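You operate a simulated robot arm through the tools that you are given. There is no shell and no other tool.

You are at the controls of a simulated robot arm. One attempt, no reset.

TASK
Pack the seam roller and the wax block in the dark wooden box.
Fine: shut it and push it back to the middle of the side table. Where these are worked on the way, their far stop is far enough and under half their travel is too little: lid of the dark wooden box.
Where things are to end (x, y in the base frame): dark wooden box within 0.04 m of [0.66, -0.05].

Only the result counts: the job must be done as asked and must still hold three seconds after the hand-in. Knocking over, shifting, dropping, spilling or breaking anything else fails it. A push-on lid holds only when it is set on centred and level and pressed home; a screw cap is set on level and turned clockwise until tight.

THE ROBOT
A 7-joint arm with a two-finger parallel gripper, fixed in place. Base frame: the origin is at the foot of the arm, x ahead of it, y to its left, z up. Lengths are in m, angles in degrees, forces in N, time in s.
With the tool pointing down near the work surface it reaches from about 0.3 to 0.68 m from the base axis. Its first joint turns from -66.0 to 66.0 degrees. Payload 1.57 kg.
The tool frame sits at the grasp point between the pads (the TCP): z along the fingers, y along the line on which they close. The tips reach 0.03 m beyond it. Largest opening 0.11 m; finger width 0.024, thickness 0.012; the body of the gripper, 0.048 by 0.112 m, starts 0.078 m behind the TCP.
Orientation is that of the tool frame in the base frame, as [roll, pitch, yaw] about the fixed x, y, z axes, in that order (R = Rz(yaw) Ry(pitch) Rx(roll)). With the fingers straight down and closing along the base's y, the tool's x points along the base's -x, its y along +y and its z along -z.

THE INTERFACE
- The arm moves only by the tool nudge_tool. Its argument "series" is one flat list of numbers, 7 for each row, row after row: the shift along the tool's x, y, z in mm, then the turn, a rotation vector about the tool's x, y, z in degrees, then the opening, from 0 (shut) to 1 (fully open). In form: [x, y, z, ax, ay, az, grip, x, y, z, ax, ay, az, grip, ...]. A call has 1 to 20 rows; each row shifts and turns the commanded pose from where the row before left it, along the tool's axes as they then stand. A row lasts 0.2 s, in which the tool goes at most 0.05 m and 8.6 degrees; a call with a longer step from one row to the next is refused whole, and so is a gripper value outside its range. Where a pose cannot be reached the arm comes as near as it can. A force on the tool above 60 N (or 10 N above the force at the start of the call, whichever is more), or a blocked arm, ends the call early, and 0.2 s more pass. Each finger travels about 0.108 m/s and halts on what it meets, pressing with about 42 N; the grip force reading is that of the motor and also rises with nothing between the fingers. The clock runs only during rows and for 0.2 s after the last one: add rows that do not move to give the fingers time. It gives the time, the measured TCP pose, the force on the tool (base axes), the opening and the grip force at its end, in the units of the frame above (readings bear some noise), with the torque about the TCP (base axes, N m) and any sound that the robot's microphone picked up.
- Cameras (640 x 400 px; columns grow to the right, rows downward): "scene" is fixed at [0.1729, -0.4077, 1.3874]; the picture's right is [0.65, -0.76, 0.00], its down [-0.53, -0.46, -0.71] and it looks along [0.54, 0.46, -0.70] (base axes); focal length 316 px, centre (320, 200). "wrist" rides on the gripper at [0.07, 0.016, -0.141] in the tool frame; the picture's right is [-0.23, 0.97, 0.00], its down [-0.86, -0.20, -0.48] and it looks along [-0.47, -0.11, 0.88] (tool axes); focal length 222 px, centre (320, 200). There is no depth. A picture from a camera that has moved, and an enlarged one, comes with that camera's place and axes in the base frame and with its lens.
- grab_frame(camera): a new picture of that camera. It takes no simulated time.
- close_up(camera, box): a new picture of the part [left, top, right, bottom] of that camera's present view, enlarged. It takes no simulated time.
- close_job(): hands the job in; it is judged then, once.

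Nothing tells you positions but the pictures and the camera data. Unless the task says otherwise, let go and move clear before handing in.

The tools are called after "Request:" as a command line: name --argument value ..., lists and objects as JSON in quotes. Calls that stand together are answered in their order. nudge_tool: Moves the arm, as the interface text tells. Its arguments: {"type":"object","properties":{"series":{"type":"array","items":{"type":"number"}}},"required":["series"]} The other tools are called the same way: grab_frame (camera) takes a picture; close_up (camera, box) takes an enlarged picture of a part of a camera's view; close_job () hands the job in.

At the start:

```text
clock: 0.0
tool_pos: [0.326, 0.0457, 1.1086]
tool_rot: [-180.0, 0.0, -179.9]
force: [0.1, 0.3, 0.3]
ft_torque: [0.0, 0.0, 0.0]
grip_width: 0.1099
grasp_force: 0.1
```

scene: 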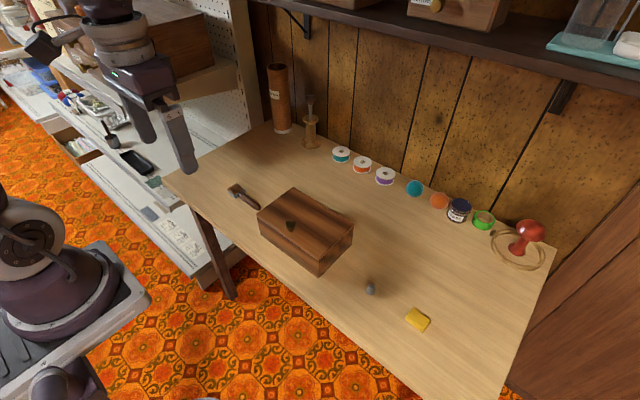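
wrist: 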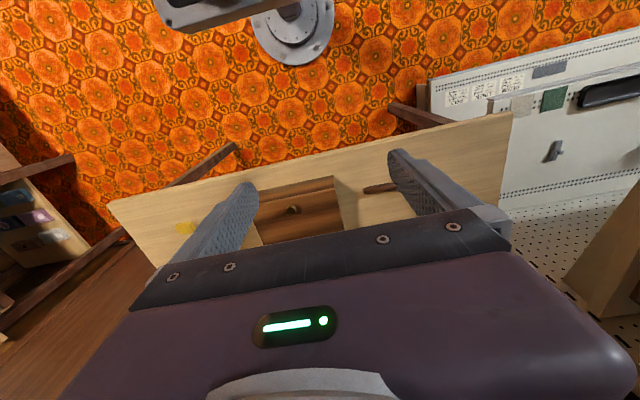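

I see a side table with a closed dark wooden box, a small tool beside it at left (probably the seam roller), a yellow block at right (probably wax), and several other objects. I'll look closer before moving.

Request:
close_up --camera "scene" --box '[210, 160, 370, 260]'

Request:
close_up --camera "scene" --box '[340, 260, 460, 335]'

Request:
close_up --camera "scene" --box '[240, 50, 400, 200]'

Request:
close_up --camera "wrist" --box '[160, 150, 420, 260]'

```text
4.00 times, centred on (290, 210) of scene
camera zoom: at [0.1729, -0.4077, 1.3874], right [0.65, -0.76, 0.0], down [-0.53, -0.46, -0.71], along [0.54, 0.46, -0.7], focal length 1262 px, centre (440, 160)
```

zoom: 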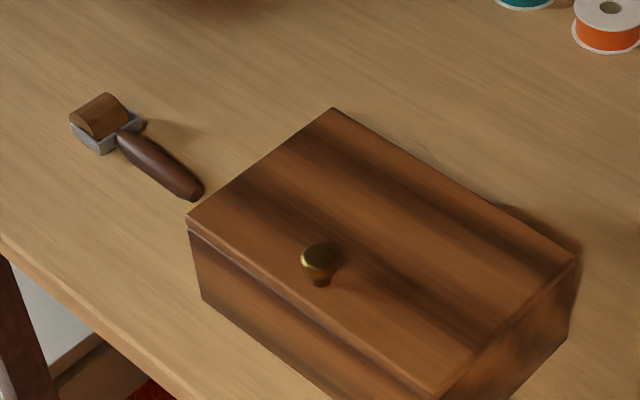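

```text
5.33 times, centred on (400, 298) of scene
camera zoom: at [0.1729, -0.4077, 1.3874], right [0.65, -0.76, 0.0], down [-0.53, -0.46, -0.71], along [0.54, 0.46, -0.7], focal length 1683 px, centre (-107, -320)
```

zoom: 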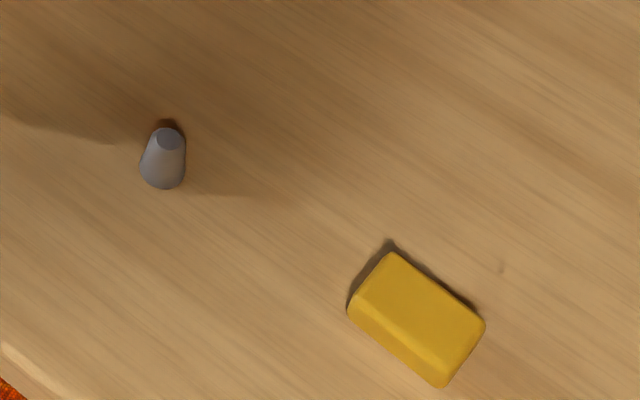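

```text
2.67 times, centred on (320, 125) of scene
camera zoom: at [0.1729, -0.4077, 1.3874], right [0.65, -0.76, 0.0], down [-0.53, -0.46, -0.71], along [0.54, 0.46, -0.7], focal length 842 px, centre (320, 400)
```

zoom: 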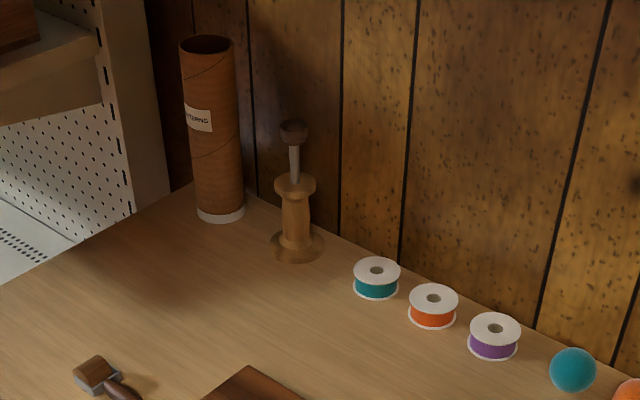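

```text
2.46 times, centred on (290, 205) of wrist
camera zoom: at [0.256, 0.0606, 1.2515], right [0.23, 0.97, 0.0], down [0.86, -0.2, 0.48], along [0.47, -0.11, -0.88], focal length 547 px, centre (394, 188)
```

zoom: 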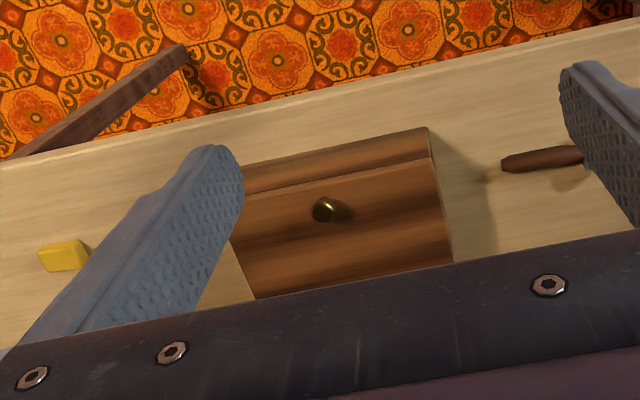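

The lid has a brass knob near its front edge, so it's probably hinged at the back. By triangulation the knob is near (0.48, -0.056, 0.845), the table top near z 0.74, and the box centre near (0.53, -0.055). I'll move above the knob to look.

Request:
nudge_tool --series '[-20, -17, 20, 0, 0, 0, 1, -20, -17, 20, 0, 0, 0, 1, -20, -17, 20, 0, 0, 0, 1, -20, -17, 20, 0, 0, 0, 1, -20, -17, 20, 0, 0, 0, 1, -20, -17, 20, 0, 0, 0, 1, 0, 0, 0, 0, 0, 0, 1]'

Request:
grab_frame --camera "wrist"

Request:
grab_frame --camera "scene"

```text
clock: 1.6
tool_pos: [0.4477, -0.0583, 0.9901]
tool_rot: [-180.0, 0.0, -180.0]
force: [0.6, -0.4, -0.3]
ft_torque: [0.0, 0.0, -0.04]
grip_width: 0.11
grasp_force: 0.0
```

```text
taken
camera wrist: at [0.3767, -0.0411, 1.1316], right [0.23, 0.97, 0.0], down [0.85, -0.2, 0.48], along [0.47, -0.11, -0.88], focal length 222 px, centre (320, 200)
```

wrist: 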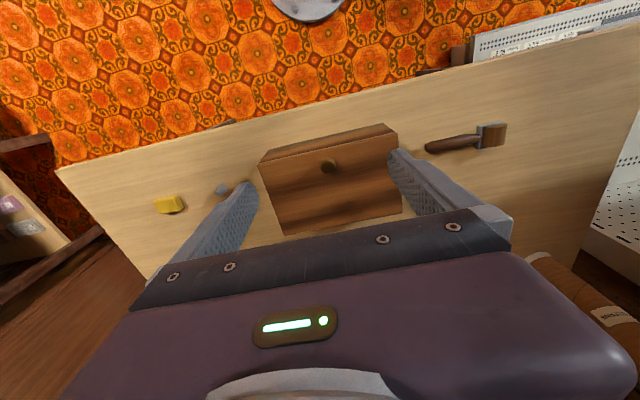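

```text
taken
```

scene: 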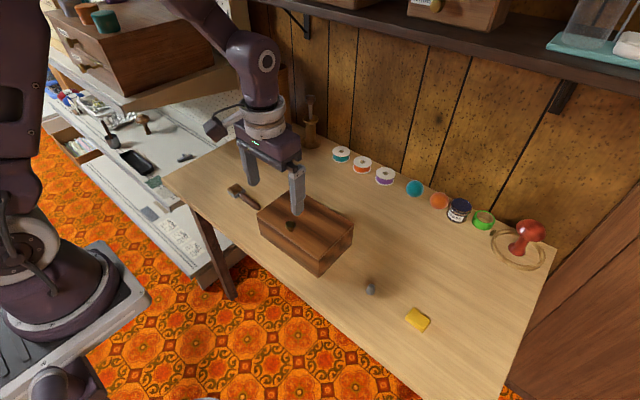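

The arm is above the front of the box. I'll zoom in on the knob and the two items to fix their positions.

Request:
close_up --camera "wrist" --box '[240, 110, 416, 220]'

Request:
close_up --camera "wrist" --box '[410, 100, 522, 170]'

Request:
close_up --camera "wrist" --box '[140, 160, 252, 230]'

Request:
close_up --camera "scene" --box '[220, 170, 284, 210]'

Request:
close_up --camera "scene" --box '[250, 190, 362, 280]'

```text
3.64 times, centred on (328, 165) of wrist
camera zoom: at [0.3767, -0.0411, 1.1316], right [0.23, 0.97, 0.0], down [0.85, -0.2, 0.48], along [0.47, -0.11, -0.88], focal length 808 px, centre (291, 327)
```

zoom: 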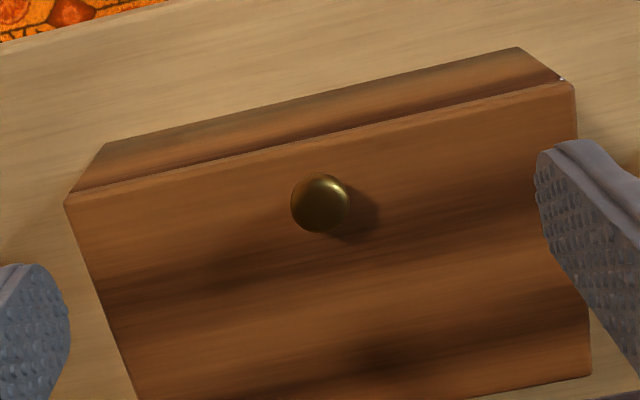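

```text
5.71 times, centred on (466, 135) of wrist
camera zoom: at [0.3767, -0.0411, 1.1316], right [0.23, 0.97, 0.0], down [0.85, -0.2, 0.48], along [0.47, -0.11, -0.88], focal length 1269 px, centre (-514, 571)
```

zoom: 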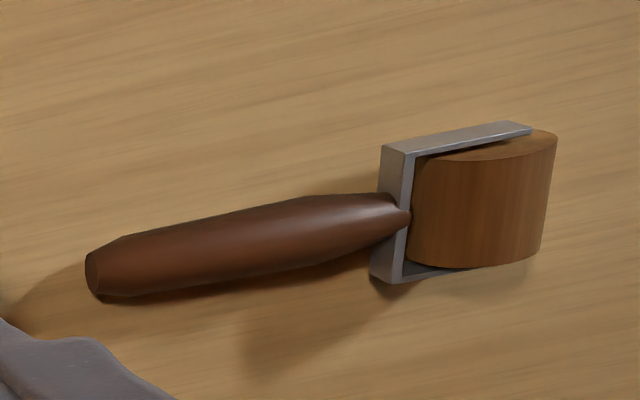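

```text
5.71 times, centred on (196, 195) of wrist
camera zoom: at [0.3767, -0.0411, 1.1316], right [0.23, 0.97, 0.0], down [0.85, -0.2, 0.48], along [0.47, -0.11, -0.88], focal length 1269 px, centre (1029, 229)
```

zoom: 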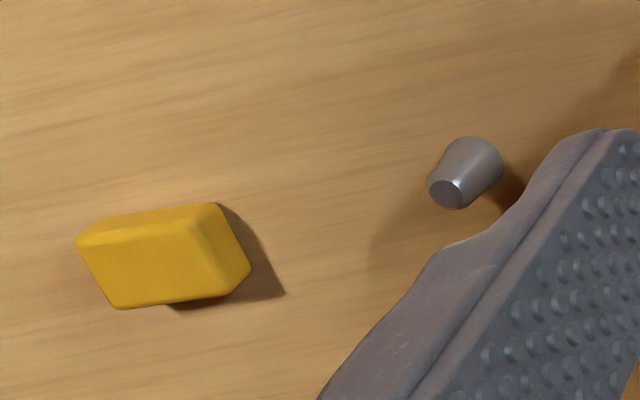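

```text
10.00 times, centred on (252, 190) of scene
camera zoom: at [0.1729, -0.4078, 1.3874], right [0.65, -0.76, 0.0], down [-0.53, -0.46, -0.71], along [0.54, 0.46, -0.7], focal length 3155 px, centre (1000, 300)
```

zoom: 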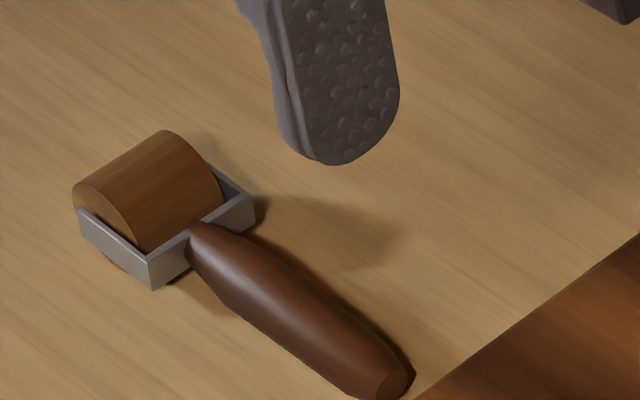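

```text
4.44 times, centred on (306, 235) of scene
camera zoom: at [0.1729, -0.4078, 1.3874], right [0.65, -0.76, 0.0], down [-0.53, -0.46, -0.71], along [0.54, 0.46, -0.7], focal length 1402 px, centre (382, 44)
```

zoom: 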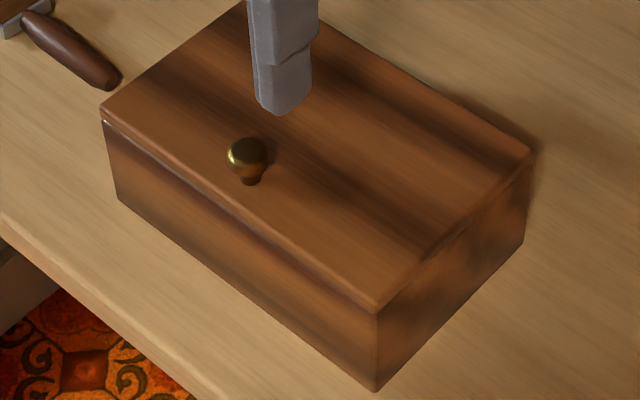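

The knob is a brass mushroom shape at about (0.483, -0.054), with its top at z≈0.845. The lid top is at about z 0.822. I'll descend around the knob, stopping slightly high to check.

Request:
nudge_tool --series '[-18, 2, 20, 0, 0, 0, 1, -17, 2, 20, 0, 0, 0, 1, 0, 0, 30, 0, 0, 0, 0.6, 0, 0, 30, 0, 0, 0, 0.5, 0, 0, 20, 0, 0, 0, 0.5, 0, 0, 5, 0, 0, 0, 0.5, 0, 0, 0, 0, 0, 0, 0.5]'

Request:
close_up --camera "scene" --box '[250, 190, 346, 250]'

Request:
grab_frame --camera "wrist"

```text
clock: 3.2
tool_pos: [0.482, -0.0526, 0.8661]
tool_rot: [-179.9, 0.0, 180.0]
force: [-1.3, -0.4, 1.0]
ft_torque: [0.03, 0.01, 0.01]
grip_width: 0.0548
grasp_force: 0.1
```

```text
6.67 times, centred on (298, 220) of scene
camera zoom: at [0.1729, -0.4077, 1.3874], right [0.65, -0.76, 0.0], down [-0.53, -0.46, -0.71], along [0.54, 0.46, -0.7], focal length 2104 px, centre (467, 67)
```

zoom: 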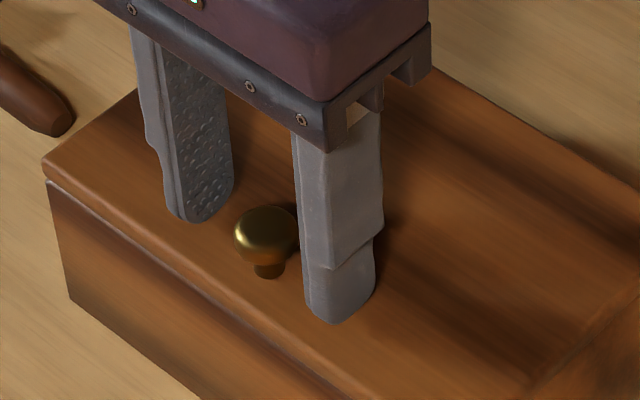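

```text
taken
camera wrist: at [0.4108, -0.0375, 1.0067], right [0.23, 0.97, 0.0], down [0.86, -0.2, 0.48], along [0.47, -0.11, -0.88], focal length 222 px, centre (320, 200)
```

wrist: 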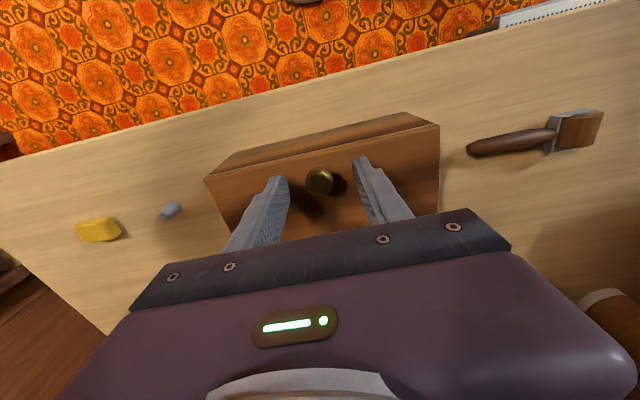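

The fingers straddle the knob with room on each side. I'll lower 9 mm and close on the knob.

Request:
nudge_tool --series '[0, 0, 5, 0, 0, 0, 0.5, 0, -1, 4, 0, 0, 0, 0.5, 0, 0, 0, 0, 0, 0, 0.3, 0, 0, 0, 0, 0, 0, 0.1, 0, 0, 0, 0, 0, 0, 0.05, 0, 0, 0, 0, 0, 0, 0.05]'

Request:
close_up --camera "scene" --box '[250, 190, 346, 250]'

Request:
close_up --camera "wrist" --box '[240, 110, 416, 220]'

```text
clock: 3.8
tool_pos: [0.4827, -0.0543, 0.8599]
tool_rot: [180.0, 0.2, 180.0]
force: [-7.0, -0.3, 32.9]
ft_torque: [-0.05, -0.1, -0.06]
grip_width: 0.0492
grasp_force: 9.1
stopped in row 3: the force on the tool passed its limit at 68 N (the readings are from after the stop); the commanded pose is now the measured one
```

```text
6.67 times, centred on (298, 220) of scene
camera zoom: at [0.1722, -0.4077, 1.3875], right [0.65, -0.76, 0.0], down [-0.53, -0.46, -0.71], along [0.54, 0.46, -0.7], focal length 2104 px, centre (467, 67)
```

zoom: 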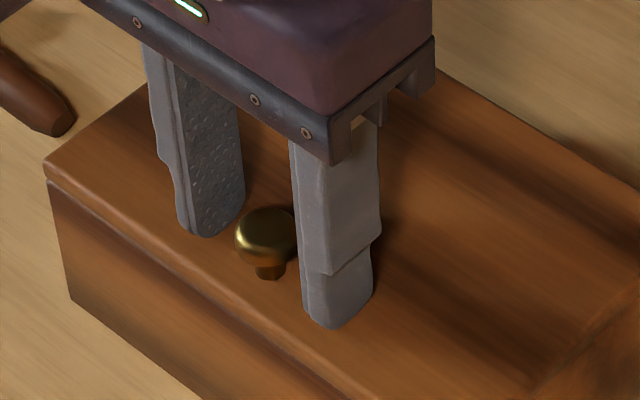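

```text
3.64 times, centred on (328, 165) of wrist
camera zoom: at [0.4107, -0.0384, 1.0015], right [0.23, 0.97, 0.0], down [0.85, -0.2, 0.48], along [0.47, -0.11, -0.88], focal length 808 px, centre (291, 327)
```

zoom: 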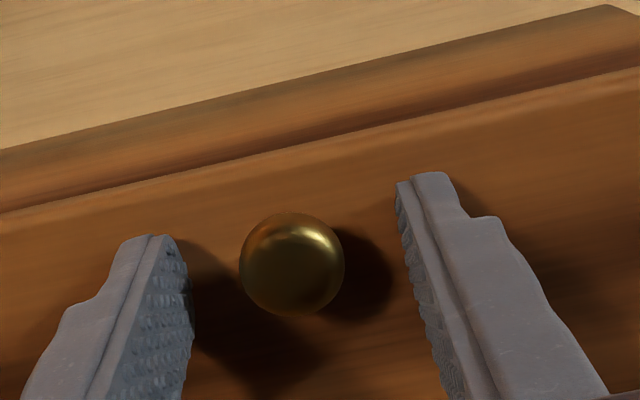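

The fingertips touched the lid, so its top is at about z 0.829. I'll back up 3 mm and close on the knob.

Request:
nudge_tool --series '[2, 0, -3, 0, 0, 0, 0.45, 0, 0, 0, 0, 0, 0, 0.3, 0, 0, 0, 0, 0, 0, 0.15, 0, 0, 0, 0, 0, 0, 0.1, 0, 0, 0, 0, 0, 0, 0.1]'

Request:
close_up --camera "wrist" --box '[240, 110, 416, 220]'

```text
clock: 5.0
tool_pos: [0.4799, -0.0534, 0.8627]
tool_rot: [180.0, 0.0, -180.0]
force: [-1.9, 2.0, 0.4]
ft_torque: [-0.14, 0.67, -0.09]
grip_width: 0.0211
grasp_force: 34.8
```

```text
3.64 times, centred on (328, 165) of wrist
camera zoom: at [0.4086, -0.0379, 1.0031], right [0.23, 0.97, 0.0], down [0.86, -0.2, 0.48], along [0.47, -0.11, -0.88], focal length 808 px, centre (291, 327)
```

zoom: 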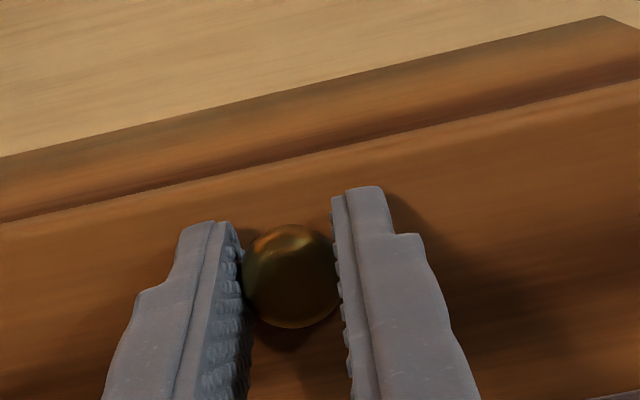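

The knob is held (width 21 mm). I'll lift it a little along the expected hinge arc and see how it behaves.

Request:
nudge_tool --series '[-1, 0, -6, 0, 0, 0, 0.1, -2, 0, -6, 0, 0, 0, 0.1, 0, 0, 0, 0, 0, 0, 0.1]'

Request:
close_up --camera "scene" --box '[240, 180, 368, 280]'

```text
clock: 5.8
tool_pos: [0.4826, -0.0538, 0.8732]
tool_rot: [-180.0, 0.1, -180.0]
force: [-1.5, -0.2, -7.0]
ft_torque: [-0.01, 0.73, 0.01]
grip_width: 0.0211
grasp_force: 34.0
```

```text
4.00 times, centred on (304, 230) of scene
camera zoom: at [0.173, -0.4078, 1.3874], right [0.65, -0.76, 0.0], down [-0.53, -0.46, -0.71], along [0.54, 0.46, -0.7], focal length 1262 px, centre (384, 80)
```

zoom: 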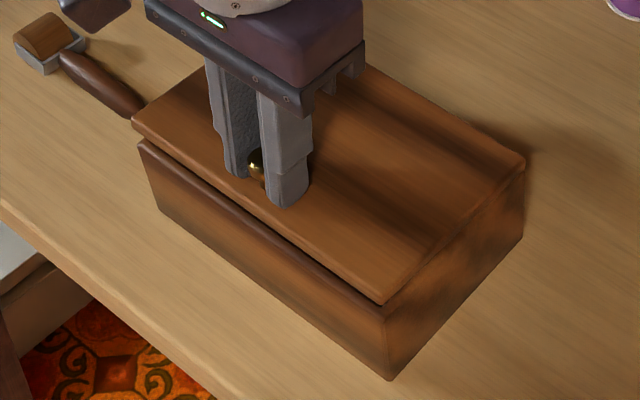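

The lid is hinged at the back and rises freely. I'll follow the arc further, checking the forces.

Request:
nudge_tool --series '[-3, 0, -7.5, 0, 0, 0, 0.1, -3.1, 0, -7.6, 0, 0, 0, 0.1, -4, 0, -7, 0, 0, 0, 0.1, -4.1, 0, -7, 0, 0, 0, 0.1, -5, 0, -6.5, 0, 0, 0, 0.1, -5, 0, -6.4, 0, 0, 0, 0.1, 0, 0, 0, 0, 0, 0, 0.1]'

Request:
close_up --camera "scene" --box '[240, 160, 368, 260]'

```text
clock: 7.4
tool_pos: [0.5069, -0.0529, 0.9159]
tool_rot: [179.9, 0.1, -180.0]
force: [-0.2, -0.3, -7.6]
ft_torque: [0.03, 0.83, -0.02]
grip_width: 0.0212
grasp_force: 34.1
```

```text
4.00 times, centred on (304, 210) of scene
camera zoom: at [0.173, -0.4077, 1.3874], right [0.65, -0.76, 0.0], down [-0.53, -0.46, -0.71], along [0.54, 0.46, -0.7], focal length 1262 px, centre (384, 160)
```

zoom: 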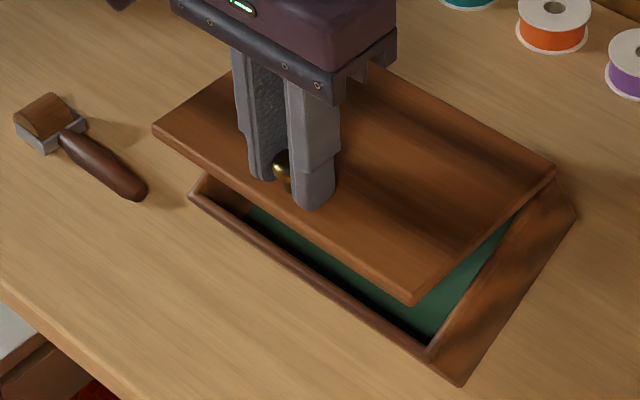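

The lid is lifting, but I want to check whether the box itself has shifted.

Request:
grab_frame --camera "scene"

Request:
grab_frame --camera "wrist"

Request:
close_up --camera "scene" --box '[256, 170, 400, 290]'

```text
taken
```

scene: 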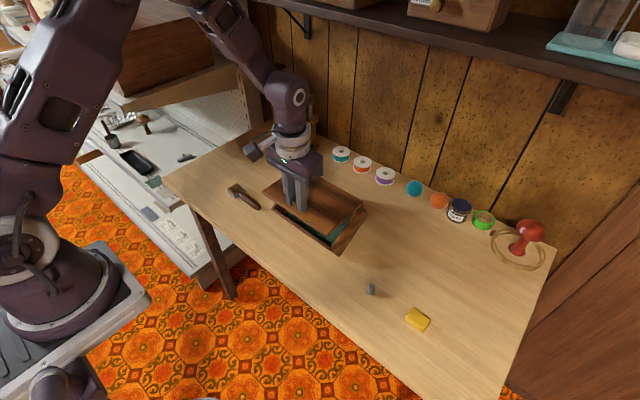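

```text
taken
camera wrist: at [0.4362, -0.0378, 1.0577], right [0.23, 0.97, 0.0], down [0.85, -0.2, 0.48], along [0.47, -0.11, -0.88], focal length 222 px, centre (320, 200)
```

wrist: 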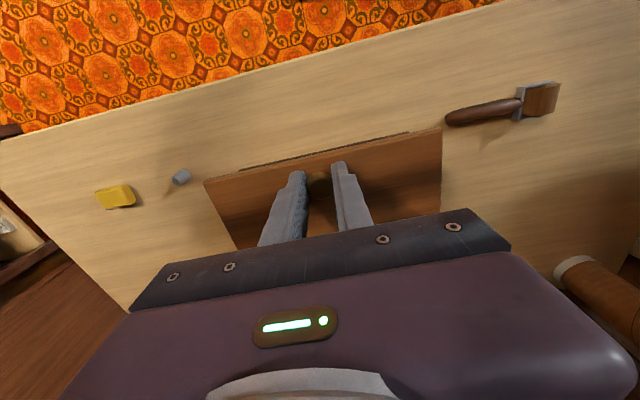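

```text
3.33 times, centred on (328, 230) of scene
camera zoom: at [0.173, -0.4077, 1.3874], right [0.65, -0.76, 0.0], down [-0.53, -0.46, -0.71], along [0.54, 0.46, -0.7], focal length 1052 px, centre (293, 100)
```

zoom: 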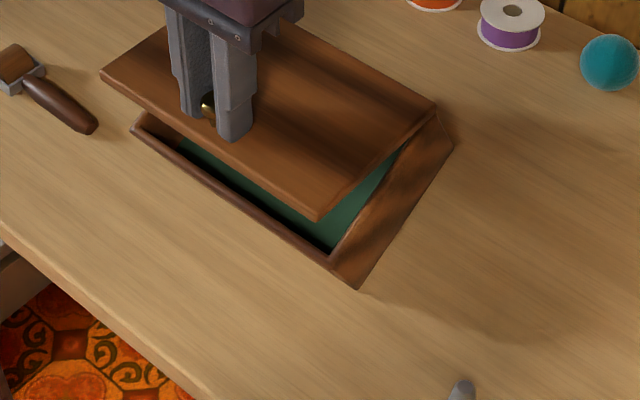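

The grip held the knob rigidly, so the lid stayed level and the whole box tipped nose-down instead of the lid opening. I'll lower along the exact reverse path so the box sits flat again, then rethink how to open it.

Request:
nudge_tool --series '[5, 0, 6.4, 0, 0, 0, 0.1, 5, 0, 6.5, 0, 0, 0, 0.1, 4.1, 0, 7, 0, 0, 0, 0.1, 4, 0, 7, 0, 0, 0, 0.1, 3.1, 0, 7.6, 0, 0, 0, 0.1, 3, 0, 7.5, 0, 0, 0, 0.1, 2, 0, 6, 0, 0, 0, 0.1, 1, 0, 5, 0, 0, 0, 0.1, 0, 0, 0, 0, 0, 0, 0.1]'

Request:
close_up --camera "scene" --box '[240, 180, 368, 280]'

```text
clock: 9.4
tool_pos: [0.4796, -0.0536, 0.8624]
tool_rot: [179.9, 0.0, 179.9]
force: [1.6, -0.4, -4.5]
ft_torque: [0.01, 0.45, -0.02]
grip_width: 0.0211
grasp_force: 33.6
```

```text
4.00 times, centred on (304, 230) of scene
camera zoom: at [0.173, -0.4078, 1.3874], right [0.65, -0.76, 0.0], down [-0.53, -0.46, -0.71], along [0.54, 0.46, -0.7], focal length 1262 px, centre (384, 80)
```

zoom: 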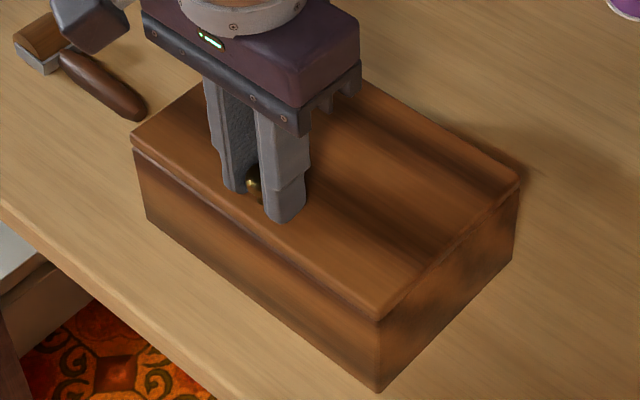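

The box is back down and shut where it was. Next I'll grip the knob with a tool that starts tilted forward, then rotate the tool along with the lid. First I'll release, rise, and dry-run the end-of-arc pose to see if the arm can reach it.

Request:
nudge_tool --series '[0, 0, 0, 0, 0, 0, 0.3, 0, 0, 0, 0, 0, 0, 0.5, 0, 0, 0, 0, 0, 0, 0.5, 0, 0, -40, 0, 0, 0, 0.5, 0, 0, -40, 0, 0, 0, 0.5, -22, 0, 0, 0, 7, 0, 0.5, -21.8, 0, -2.7, 0, 7, 0, 0.5, -21.3, 0, -5.3, 0, 7, 0, 0.5, -20.5, 0, -7.9, 0, 7, 0, 0.5, -19.4, 0, -10.3, 0, 7, 0, 0.5, -18, 0, -12.6, 0, 7, 0, 0.5, -16.3, 0, -14.7, 0, 7, 0, 0.5, 0, 0, 0, 0, 0, 0, 0.5, 0, 0, 0, 0, 0, 0, 0.5]'

Request:
grab_frame --camera "scene"

```text
clock: 12.4
tool_pos: [0.5295, -0.0668, 0.9655]
tool_rot: [-179.8, -40.6, -178.1]
force: [0.7, -0.7, 0.5]
ft_torque: [-0.03, -0.04, -0.01]
grip_width: 0.0548
grasp_force: 0.1
out of reach, approached as far as the arm can: row 10, 11, 12
```

```text
taken
```

scene: 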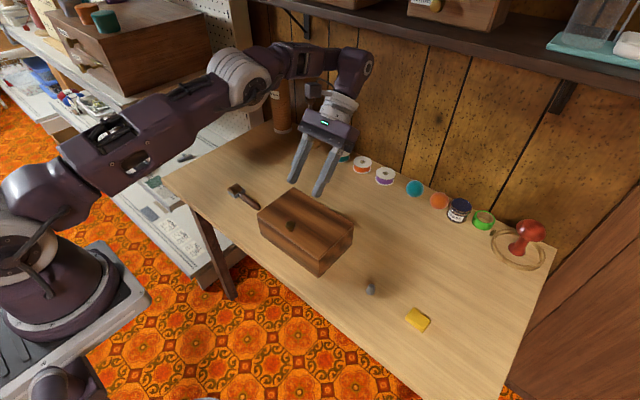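

That strong backward tilt is out of reach at x≈0.6, so following with the tool only works to about 75° of lid opening. I'll look at the lid's front edge from low in front to see whether it has a lip a fingertip can catch.

Request:
nudge_tool --series '[0, 0, 0, 0, -8, 0, 0.5, 0, 0, 0, 0, -8, 0, 0.5, 0, 0, 0, 0, -8, 0, 0.5, 0, 0, 0, 0, -8, 0, 0.5, 0, 0, 0, 0, -8, 0, 0.5, 0, 0, 0, 0, 0, 0, 0.5]'

```text
clock: 13.8
tool_pos: [0.5304, -0.0676, 0.9664]
tool_rot: [-179.8, -0.4, -178.0]
force: [-0.1, -0.1, -1.0]
ft_torque: [-0.02, -0.02, 0.0]
grip_width: 0.0549
grasp_force: 0.0
```

Now I'll swing the wrist camera to look forward at the front of the lid.

Request:
nudge_tool --series '[30, 7, 0, 0, -7.2, 1, 0.5, 29.8, 6, -3.8, 0, -7.2, 1, 0.5, 29.1, 0, -7.5, 0, -7.2, 0, 0.5, 27.9, 0, -11, 0, -7.2, 0, 0.5, 14.5, 0, 26.3, 0, -7.2, 0, 0.5, 17.6, 0, 24.3, 0, -7.2, 0, 0.5, 20.5, 0, 21.9, 0, -7.2, 0, 0.5, 10.8, 0, 8.9, 0, 0, 0, 0.5, 0, 0, 0, 0, 0, 0, 0.5]'

Request:
grab_frame --camera "wrist"

Request:
grab_frame --camera "scene"

```text
clock: 15.8
tool_pos: [0.4473, -0.0185, 0.8983]
tool_rot: [179.9, 37.9, -172.2]
force: [-0.5, 0.3, 0.4]
ft_torque: [-0.01, -0.02, 0.0]
grip_width: 0.0552
grasp_force: 0.0
out of reach, approached as far as the arm can: row 4, 5, 6, 7
```

```text
taken
camera wrist: at [0.3041, -0.0225, 0.9678], right [0.04, 0.99, 0.14], down [0.4, -0.15, 0.9], along [0.91, 0.02, -0.41], focal length 222 px, centre (320, 200)
```

wrist: 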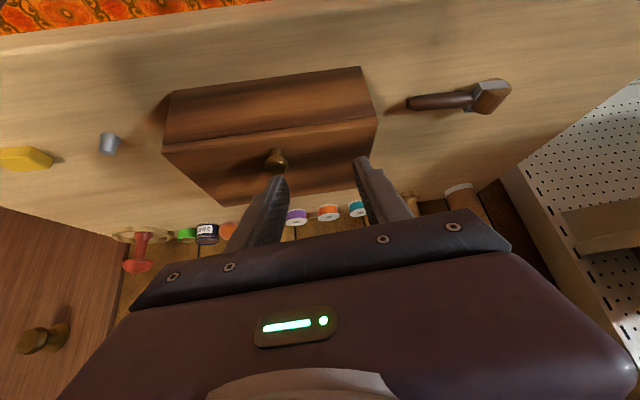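

```text
taken
```

scene: 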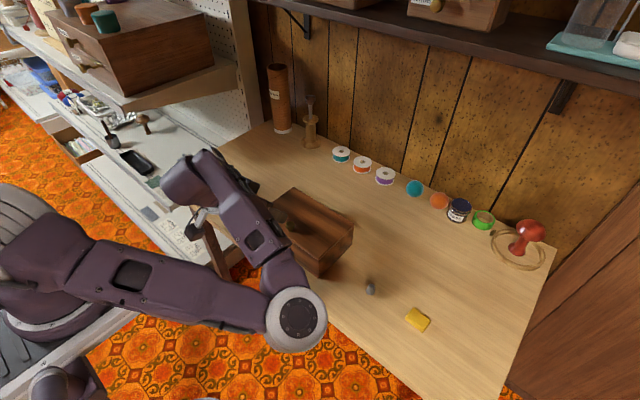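

The arm only reaches about 38° of forward tilt here, but the view of the front is useful. I'll zoom in on the lid seam.

Request:
close_up --camera "wrist" --box '[150, 60, 278, 140]'

Request:
close_up --camera "wrist" --box '[300, 60, 396, 120]'

Request:
close_up --camera "scene" --box '[290, 200, 370, 280]'

```text
5.00 times, centred on (214, 100) of wrist
camera zoom: at [0.3041, -0.0225, 0.9678], right [0.04, 0.99, 0.14], down [0.4, -0.15, 0.9], along [0.91, 0.02, -0.41], focal length 1111 px, centre (850, 700)
```

zoom: 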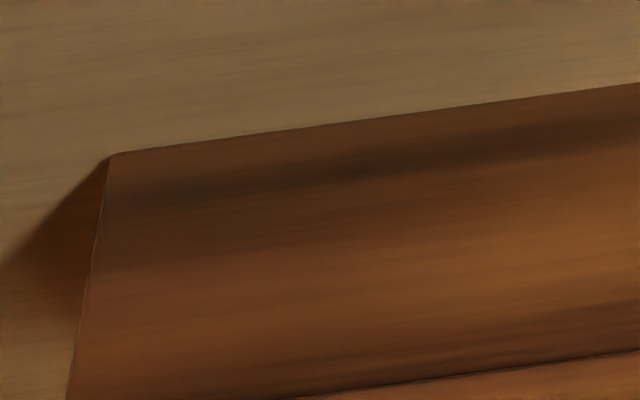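

```text
6.67 times, centred on (348, 90) of wrist
camera zoom: at [0.3041, -0.0225, 0.9678], right [0.04, 0.99, 0.14], down [0.4, -0.15, 0.9], along [0.91, 0.02, -0.41], focal length 1481 px, centre (133, 933)
```

zoom: 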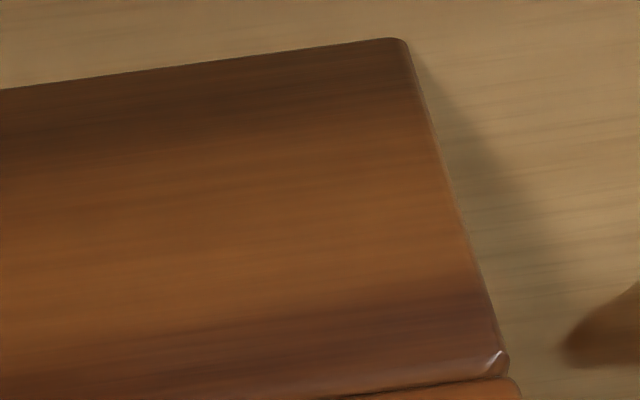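

```text
5.00 times, centred on (330, 240) of scene
camera zoom: at [0.1729, -0.4077, 1.3874], right [0.65, -0.76, 0.0], down [-0.53, -0.46, -0.71], along [0.54, 0.46, -0.7], focal length 1578 px, centre (270, 0)
```

zoom: 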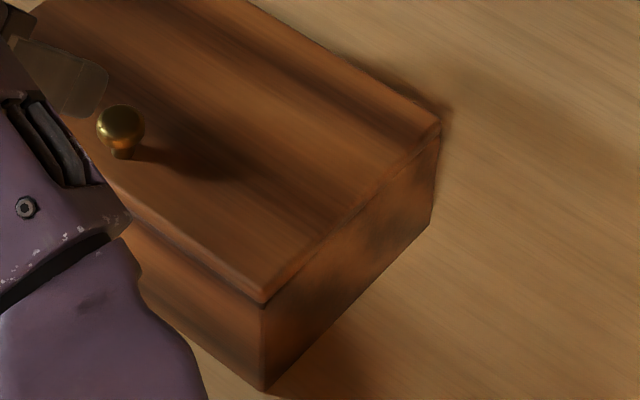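

There's no usable lip, so I'll change approach. I'll grip the knob from the right side with the tool axis nearly parallel to the hinge, so that lid rotation becomes a wrist roll. First I'll return to a neutral raised pose.

Request:
nudge_tool --series '[-12.3, 0, -15.8, 0, 7.6, 0, 0.5, -10.1, 0, -17.3, 0, 7.6, 0, 0.5, -7.8, 0, -18.4, 0, 7.6, 0, 0.5, -5.2, 0, -19.3, 0, 7.6, 0, 0.5, -2.6, 0, -19.8, 0, 7.6, 0, 0.5, 0, 0, -20, 0, 0, 8, 0.5, 0, 0, -30, 0, 0, 0, 0.5, 0, 0, 0, 0, 0, 0, 0.5]'

Request:
grab_frame --camera "scene"

```text
clock: 17.6
tool_pos: [0.4472, -0.0177, 1.0501]
tool_rot: [180.0, 0.0, 179.9]
force: [0.2, -0.1, 0.2]
ft_torque: [-0.03, -0.04, -0.01]
grip_width: 0.0551
grasp_force: 0.1
```

```text
taken
```

scene: 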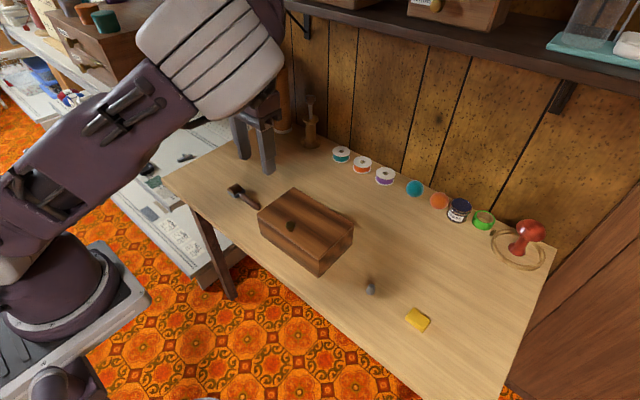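

Neutral again. Next I'll yaw the tool 90° so the fingers close along x, and move to the right.

Request:
nudge_tool --series '[0, 0, 0, 0, 0, 8.2, 0.5, 0, 0, 0, 0, 0, 8.2, 0.5, 0, 0, 0, 0, 0, 8.2, 0.5, 0, 0, 0, 0, 0, 8.2, 0.5, 0, 0, 0, 0, 0, 8.2, 0.5, 0, 0, 0, 0, 0, 8.2, 0.5, 0, 0, 0, 0, 0, 8.2, 0.5, 0, 0, 0, 0, 0, 8.2, 0.5, 0, 0, 0, 0, 0, 8.2, 0.5, 0, 0, 0, 0, 0, 8.2, 0.5, 0, 0, 0, 0, 0, 8, 0.5, -40, 10, 0, 0, 0, 0, 0.5, -40, 10, 0, 0, 0, 0, 0.5, -40, 10, 0, 0, 0, 0, 0.5, 0, 0, 0, 0, 0, 0, 0.5]'

Request:
nudge_tool --series '[0, 0, 0, 0, 8, 0, 0.5, 0, 0, 0, 0, 8, 0, 0.5, 0, 0, 0, 0, 8, 0, 0.5, 0, 0, 0, 0, 8, 0, 0.5, 0, 0, 0, 0, 8, 0, 0.5, 0, 0, 0, 0, 8, 0, 0.5, 0, 0, 0, 0, 8, 0, 0.5, 0, 0, 0, 0, 8, 0, 0.5, 0, 0, 0, 0, 0, 0, 0.5]'

Request:
grab_frame --camera "scene"

```text
clock: 20.8
tool_pos: [0.4769, -0.1383, 1.049]
tool_rot: [-180.0, -0.1, 89.9]
force: [0.0, 0.7, 0.8]
ft_torque: [0.01, 0.01, -0.04]
grip_width: 0.0551
grasp_force: 0.0
```

```text
clock: 22.8
tool_pos: [0.5145, -0.1589, 1.038]
tool_rot: [-179.7, -40.0, 89.9]
force: [-1.2, -0.2, 0.8]
ft_torque: [0.0, -0.03, 0.01]
grip_width: 0.0551
grasp_force: 0.0
out of reach, approached as far as the arm can: row 3, 4, 5, 6, 7, 8
```

```text
taken
```

scene: 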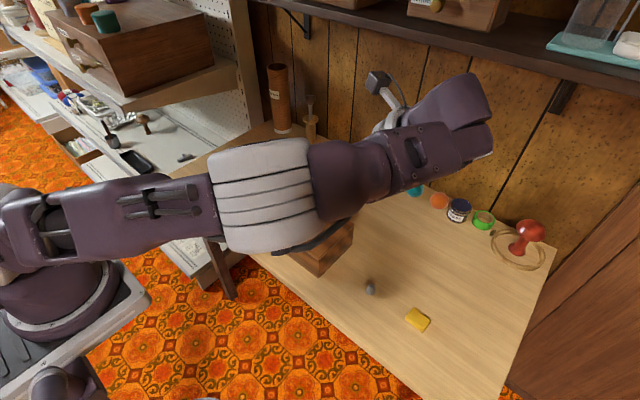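

Sideways tilt stops at about 40°, so that doesn't work either. I'll go back to neutral, grip the knob again, open the lid about 20° with the tool turning along with it, and let go to see whether the hinge holds the lid.

Request:
nudge_tool --series '[0, 0, 0, 0, -8, 0, 0.5, 0, 0, 0, 0, -8, 0, 0.5, 0, 0, 0, 0, -8, 0, 0.5, 0, 0, 0, 0, -8, 0, 0.5, 0, 0, 0, 0, -8, 0, 0.5, 40, 0, 0, 0, 0, 0, 0.5, 40, -10, 0, 0, 0, 0, 0.5, 15, -10, 0, 0, 0, 0, 0.5, 0, -10, 0, 0, 0, 0, 0.5, 0, 0, 0, 0, 0, 0, 0.5]'

Request:
nudge_tool --series '[0, 0, 0, 0, 0, -8.2, 0.5, 0, 0, 0, 0, 0, -8.2, 0.5, 0, 0, 0, 0, 0, -8.2, 0.5, 0, 0, 0, 0, 0, -8.2, 0.5, 0, 0, 0, 0, 0, -8.2, 0.5, 0, 0, 0, 0, 0, -8.2, 0.5, 0, 0, 0, 0, 0, -8.2, 0.5, 0, 0, 0, 0, 0, -8.2, 0.5, 0, 0, 0, 0, 0, -8.2, 0.5, 0, 0, 0, 0, 0, -8.2, 0.5, 0, 0, 0, 0, 0, -8, 0.5, 0, 0, 0, 0, 0, 0, 0.5]'

Request:
grab_frame --camera "scene"

```text
clock: 25.0
tool_pos: [0.4846, -0.0642, 1.0381]
tool_rot: [-179.7, -0.1, 90.3]
force: [-0.1, 0.0, -0.3]
ft_torque: [-0.01, 0.03, 0.01]
grip_width: 0.0549
grasp_force: 0.0
```

```text
clock: 27.6
tool_pos: [0.4844, -0.0634, 1.0368]
tool_rot: [-180.0, -0.3, -179.7]
force: [0.6, 0.3, -0.3]
ft_torque: [0.0, 0.01, -0.01]
grip_width: 0.055
grasp_force: 0.1
```

```text
taken
```

scene: 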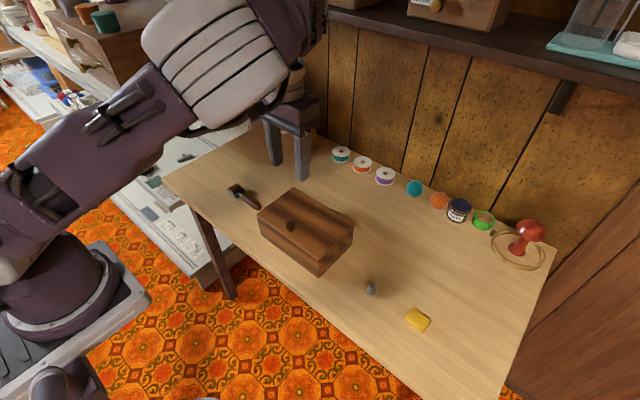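

Neutral over the knob now, with a different elbow posture. I'll dry-test forward tilt from here.

Request:
nudge_tool --series '[0, 9, 0, 0, -8, 0, 0.5, 0, 0, 0, 0, -8, 0, 0.5, 0, 0, 0, 0, -8, 0, 0.5, 0, 0, 0, 0, -8, 0, 0.5, 0, 0, 0, 0, -8, 0, 0.5, 0, 0, 0, 0, -8, 0, 0.5, 0, 0, 0, 0, 0, 0, 0.5]'

Request:
grab_frame --camera "scene"

```text
clock: 29.2
tool_pos: [0.4694, -0.0677, 1.0244]
tool_rot: [-176.1, 40.0, -178.4]
force: [0.1, -0.5, -0.3]
ft_torque: [-0.02, 0.0, 0.01]
grip_width: 0.0549
grasp_force: 0.0
out of reach, approached as far as the arm can: row 5, 6
```

```text
taken
```

scene: 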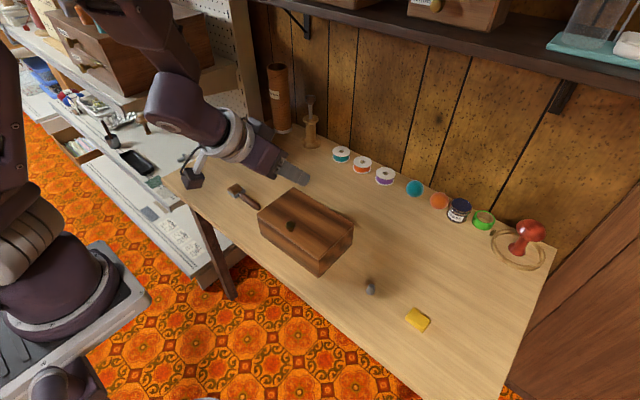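

Tilt seems to be limited to about ±40° from vertical. That still allows about 75° of lid travel if I grip at -36° and turn to +38°. I'll level out and re-tilt cleanly.

Request:
nudge_tool --series '[0, 0, 0, 0, 8, 0, 0.5, 0, 0, 0, 0, 8, 0, 0.5, 0, 0, 0, 0, 8, 0, 0.5, 0, 0, 0, 0, 8, 0, 0.5, 0, 0, 0, 0, 8, 0, 0.5, 0, 0, 0, 0, 0, 0, 0.5]'

```text
clock: 30.6
tool_pos: [0.4813, -0.0526, 1.0089]
tool_rot: [178.4, 12.6, -179.9]
force: [-0.4, -0.1, 0.0]
ft_torque: [0.01, -0.01, 0.0]
grip_width: 0.0548
grasp_force: 0.1
out of reach, approached as far as the arm can: row 2, 3
```

The arm flips elbow posture in some transitions, so I'll use smaller steps. I'll tilt to -36° while coming down above the knob.

Request:
nudge_tool --series '[6, -1, 14, 1.6, -5.85, 0, 0.5, 7.4, 0, 13.4, 0, -5.85, 0, 0.5, 8.7, 0, 12.5, 0, -5.85, 0, 0.5, 9.9, 0, 11.6, 0, -5.85, 0, 0.5, 0, 0, 0, 0, 0, 0, 0.5]'

Request:
grab_frame --camera "scene"

```text
clock: 31.8
tool_pos: [0.4691, -0.0533, 0.9492]
tool_rot: [179.9, 36.0, 179.8]
force: [-0.6, -0.3, 0.2]
ft_torque: [-0.03, 0.0, 0.0]
grip_width: 0.0553
grasp_force: 0.1
```

```text
taken
```

scene: 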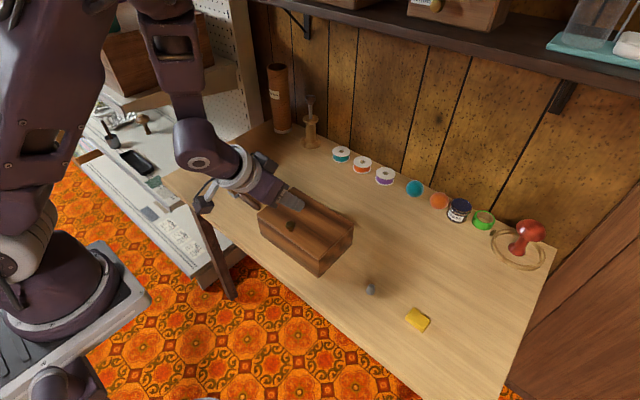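

Clean pose now. I'll lower to the knob at this tilt with the fingers open and straddling it.

Request:
nudge_tool --series '[13.2, 0, 18.2, 0, 0, 0, 0.45, 13.2, 0, 18.2, 0, 0, 0, 0.45, 13.2, 0, 18.2, 0, 0, 0, 0.45, 11, 0, 16, 0, 0, 0, 0.45, 0, 0, 0, 0, 0, 0, 0.45]'

Request:
close_up --camera "scene" --box '[250, 190, 346, 250]'

Request:
close_up --camera "wrist" --box '[220, 110, 396, 220]'

```text
clock: 33.0
tool_pos: [0.4706, -0.0519, 0.8627]
tool_rot: [180.0, 36.2, -180.0]
force: [-0.6, 0.2, 2.2]
ft_torque: [-0.07, 0.02, 0.07]
grip_width: 0.0495
grasp_force: 0.1
```

```text
6.67 times, centred on (298, 220) of scene
camera zoom: at [0.1729, -0.4077, 1.3874], right [0.65, -0.76, 0.0], down [-0.53, -0.46, -0.71], along [0.54, 0.46, -0.7], focal length 2104 px, centre (467, 67)
```

zoom: 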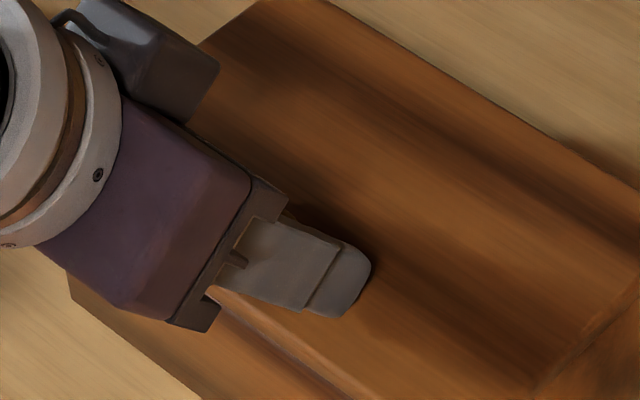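

```text
3.64 times, centred on (308, 165) of wrist
camera zoom: at [0.3298, -0.0376, 0.9356], right [0.18, 0.97, 0.14], down [0.41, -0.2, 0.89], along [0.89, -0.11, -0.43], focal length 808 px, centre (364, 327)
```

zoom: 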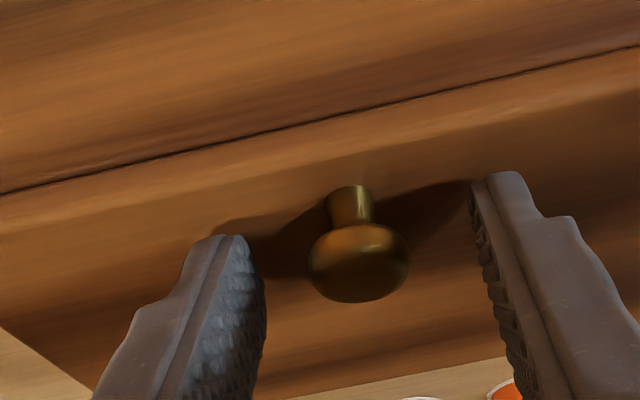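

Good view: the knob has a 10 mm stem and a 21 mm head, and it sits well between the fingers. I'll grip it and begin the arc, turning the tool with the lid.

Request:
nudge_tool --series '[0, -1.5, 0, 0, 0, 0, 0.45, 0, 0, 0, 0, 0, 0, 0.3, 0, 0, 0, 0, 0, 0, 0.18, 0, 0, 0, 0, 0, 0, 0.12, 0, 0, 0, 0, 0, 0, 0.12]'

Request:
nudge_tool --series '[-3.8, 0, -2.5, 0, 2, 0, 0.12, -3.8, 0, -2.5, 0, 2, 0, 0.12, -3.8, 0, -2.5, 0, 2, 0, 0.12, -3.8, 0, -2.5, 0, 2, 0, 0.12, 0, 0, 0, 0, 0, 0, 0.12]'

Request:
close_up --camera "scene" --box '[240, 180, 368, 280]'

```text
clock: 34.2
tool_pos: [0.4704, -0.0534, 0.8631]
tool_rot: [179.9, 36.0, -180.0]
force: [-0.3, 3.5, 0.2]
ft_torque: [0.09, 0.05, 0.08]
grip_width: 0.0208
grasp_force: 34.5
```

```text
clock: 35.4
tool_pos: [0.4786, -0.055, 0.8789]
tool_rot: [179.9, 27.9, 179.9]
force: [-2.3, 2.1, -0.3]
ft_torque: [0.03, 0.24, 0.01]
grip_width: 0.0209
grasp_force: 34.5
```

```text
4.00 times, centred on (304, 230) of scene
camera zoom: at [0.1729, -0.4077, 1.3874], right [0.65, -0.76, 0.0], down [-0.53, -0.46, -0.71], along [0.54, 0.46, -0.7], focal length 1262 px, centre (384, 80)
```

zoom: 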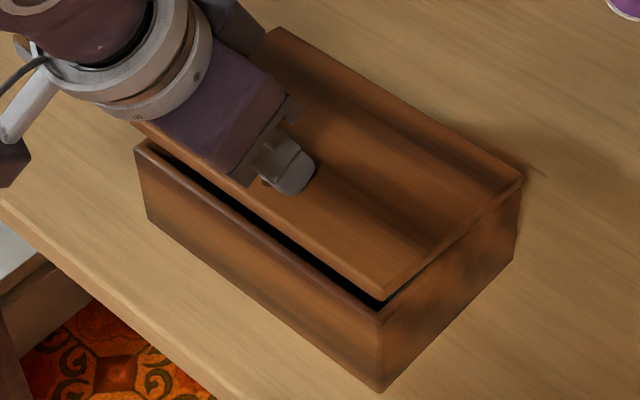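

It works: the lid is open about 8°, the box hasn't moved and forces are low. I'll continue the arc.

Request:
nudge_tool --series '[-7.9, 0, -4.8, 0, 4, 0, 0.12, -7.9, 0, -4.8, 0, 4, 0, 0.12, -7.9, 0, -4.8, 0, 4, 0, 0.12, -7.9, 0, -4.8, 0, 4, 0, 0.12, -7.9, 0, -4.8, 0, 4, 0, 0.12, 0, 0, 0, 0, 0, 0, 0.12]'

Request:
close_up --camera "scene" --box '[240, 180, 368, 280]'

```text
clock: 36.8
tool_pos: [0.5061, -0.0536, 0.9148]
tool_rot: [179.9, 8.1, -179.9]
force: [0.4, 1.2, -0.2]
ft_torque: [0.1, 0.35, 0.0]
grip_width: 0.0207
grasp_force: 34.6
```

```text
4.00 times, centred on (304, 230) of scene
camera zoom: at [0.173, -0.4077, 1.3874], right [0.65, -0.76, 0.0], down [-0.53, -0.46, -0.71], along [0.54, 0.46, -0.7], focal length 1262 px, centre (384, 80)
```

zoom: 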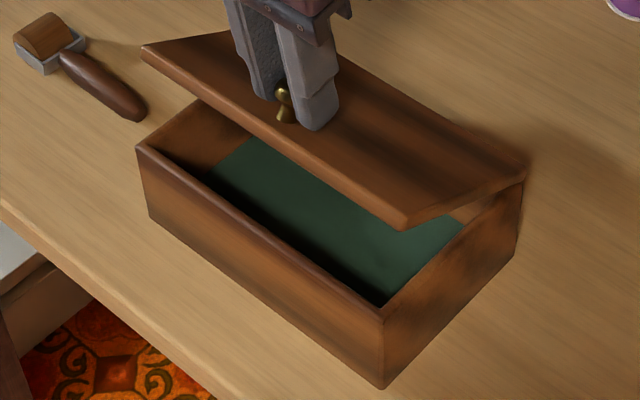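

Opening cleanly: about 28° with the box still in place. I'll keep following the arc.

Request:
nudge_tool --series '[-7.9, 0, -4.8, 0, 4, 0, 0.12, -7.9, 0, -4.8, 0, 4, 0, 0.12, -7.9, 0, -4.8, 0, 4, 0, 0.12, -7.9, 0, -4.8, 0, 4, 0, 0.12, -7.9, 0, -4.8, 0, 4, 0, 0.12, 0, 0, 0, 0, 0, 0, 0.12]'

Request:
close_up --camera "scene" --box '[240, 180, 368, 280]'

```text
clock: 38.2
tool_pos: [0.5451, -0.0547, 0.9403]
tool_rot: [179.9, -12.0, 180.0]
force: [-8.5, 4.4, 16.2]
ft_torque: [0.1, 0.09, -0.04]
grip_width: 0.0211
grasp_force: 33.9
```

```text
4.00 times, centred on (304, 230) of scene
camera zoom: at [0.1724, -0.4076, 1.3875], right [0.65, -0.76, 0.0], down [-0.53, -0.46, -0.71], along [0.54, 0.46, -0.7], focal length 1262 px, centre (384, 80)
```

zoom: 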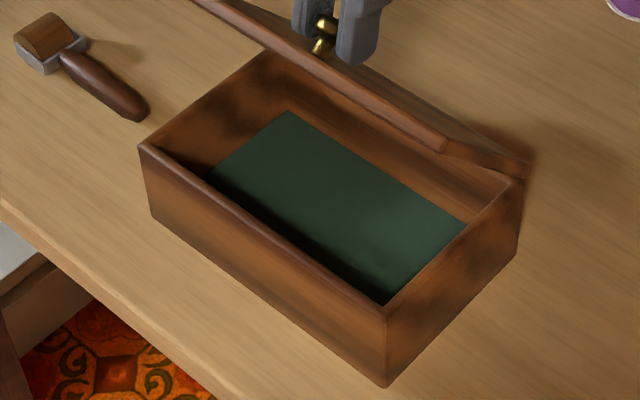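

The lid is around 48° open, and the reaction is about 18 N radially, so my assumed hinge is a few mm off. I'll relieve that outward and continue with a corrected arc.

Request:
nudge_tool --series '[1.7, 0, -2.5, 0, 0, 0, 0.12, -7.93, 0, -5.2, 0, 4, 0, 0.12, -7.93, 0, -5.2, 0, 4, 0, 0.12, 0, 0, 0, 0, 0, 0, 0.12]'

Request:
close_up --camera "scene" --box '[240, 160, 368, 260]'

```text
clock: 39.2
tool_pos: [0.563, -0.0545, 0.9476]
tool_rot: [179.9, -19.9, 179.9]
force: [1.1, -0.3, 0.8]
ft_torque: [0.03, 0.0, 0.02]
grip_width: 0.0211
grasp_force: 34.4
```

```text
4.00 times, centred on (304, 210) of scene
camera zoom: at [0.173, -0.4078, 1.3874], right [0.65, -0.76, 0.0], down [-0.53, -0.46, -0.71], along [0.54, 0.46, -0.7], focal length 1262 px, centre (384, 160)
```

zoom: 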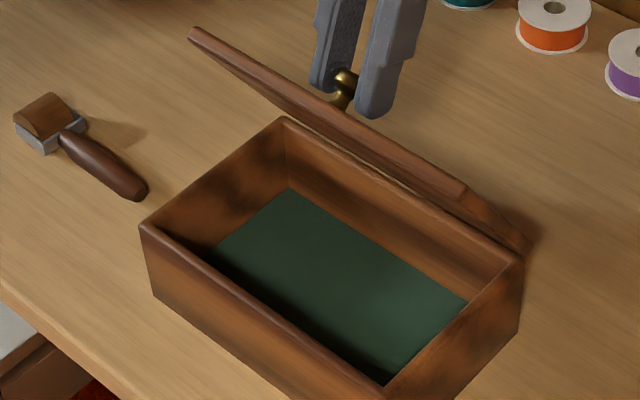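

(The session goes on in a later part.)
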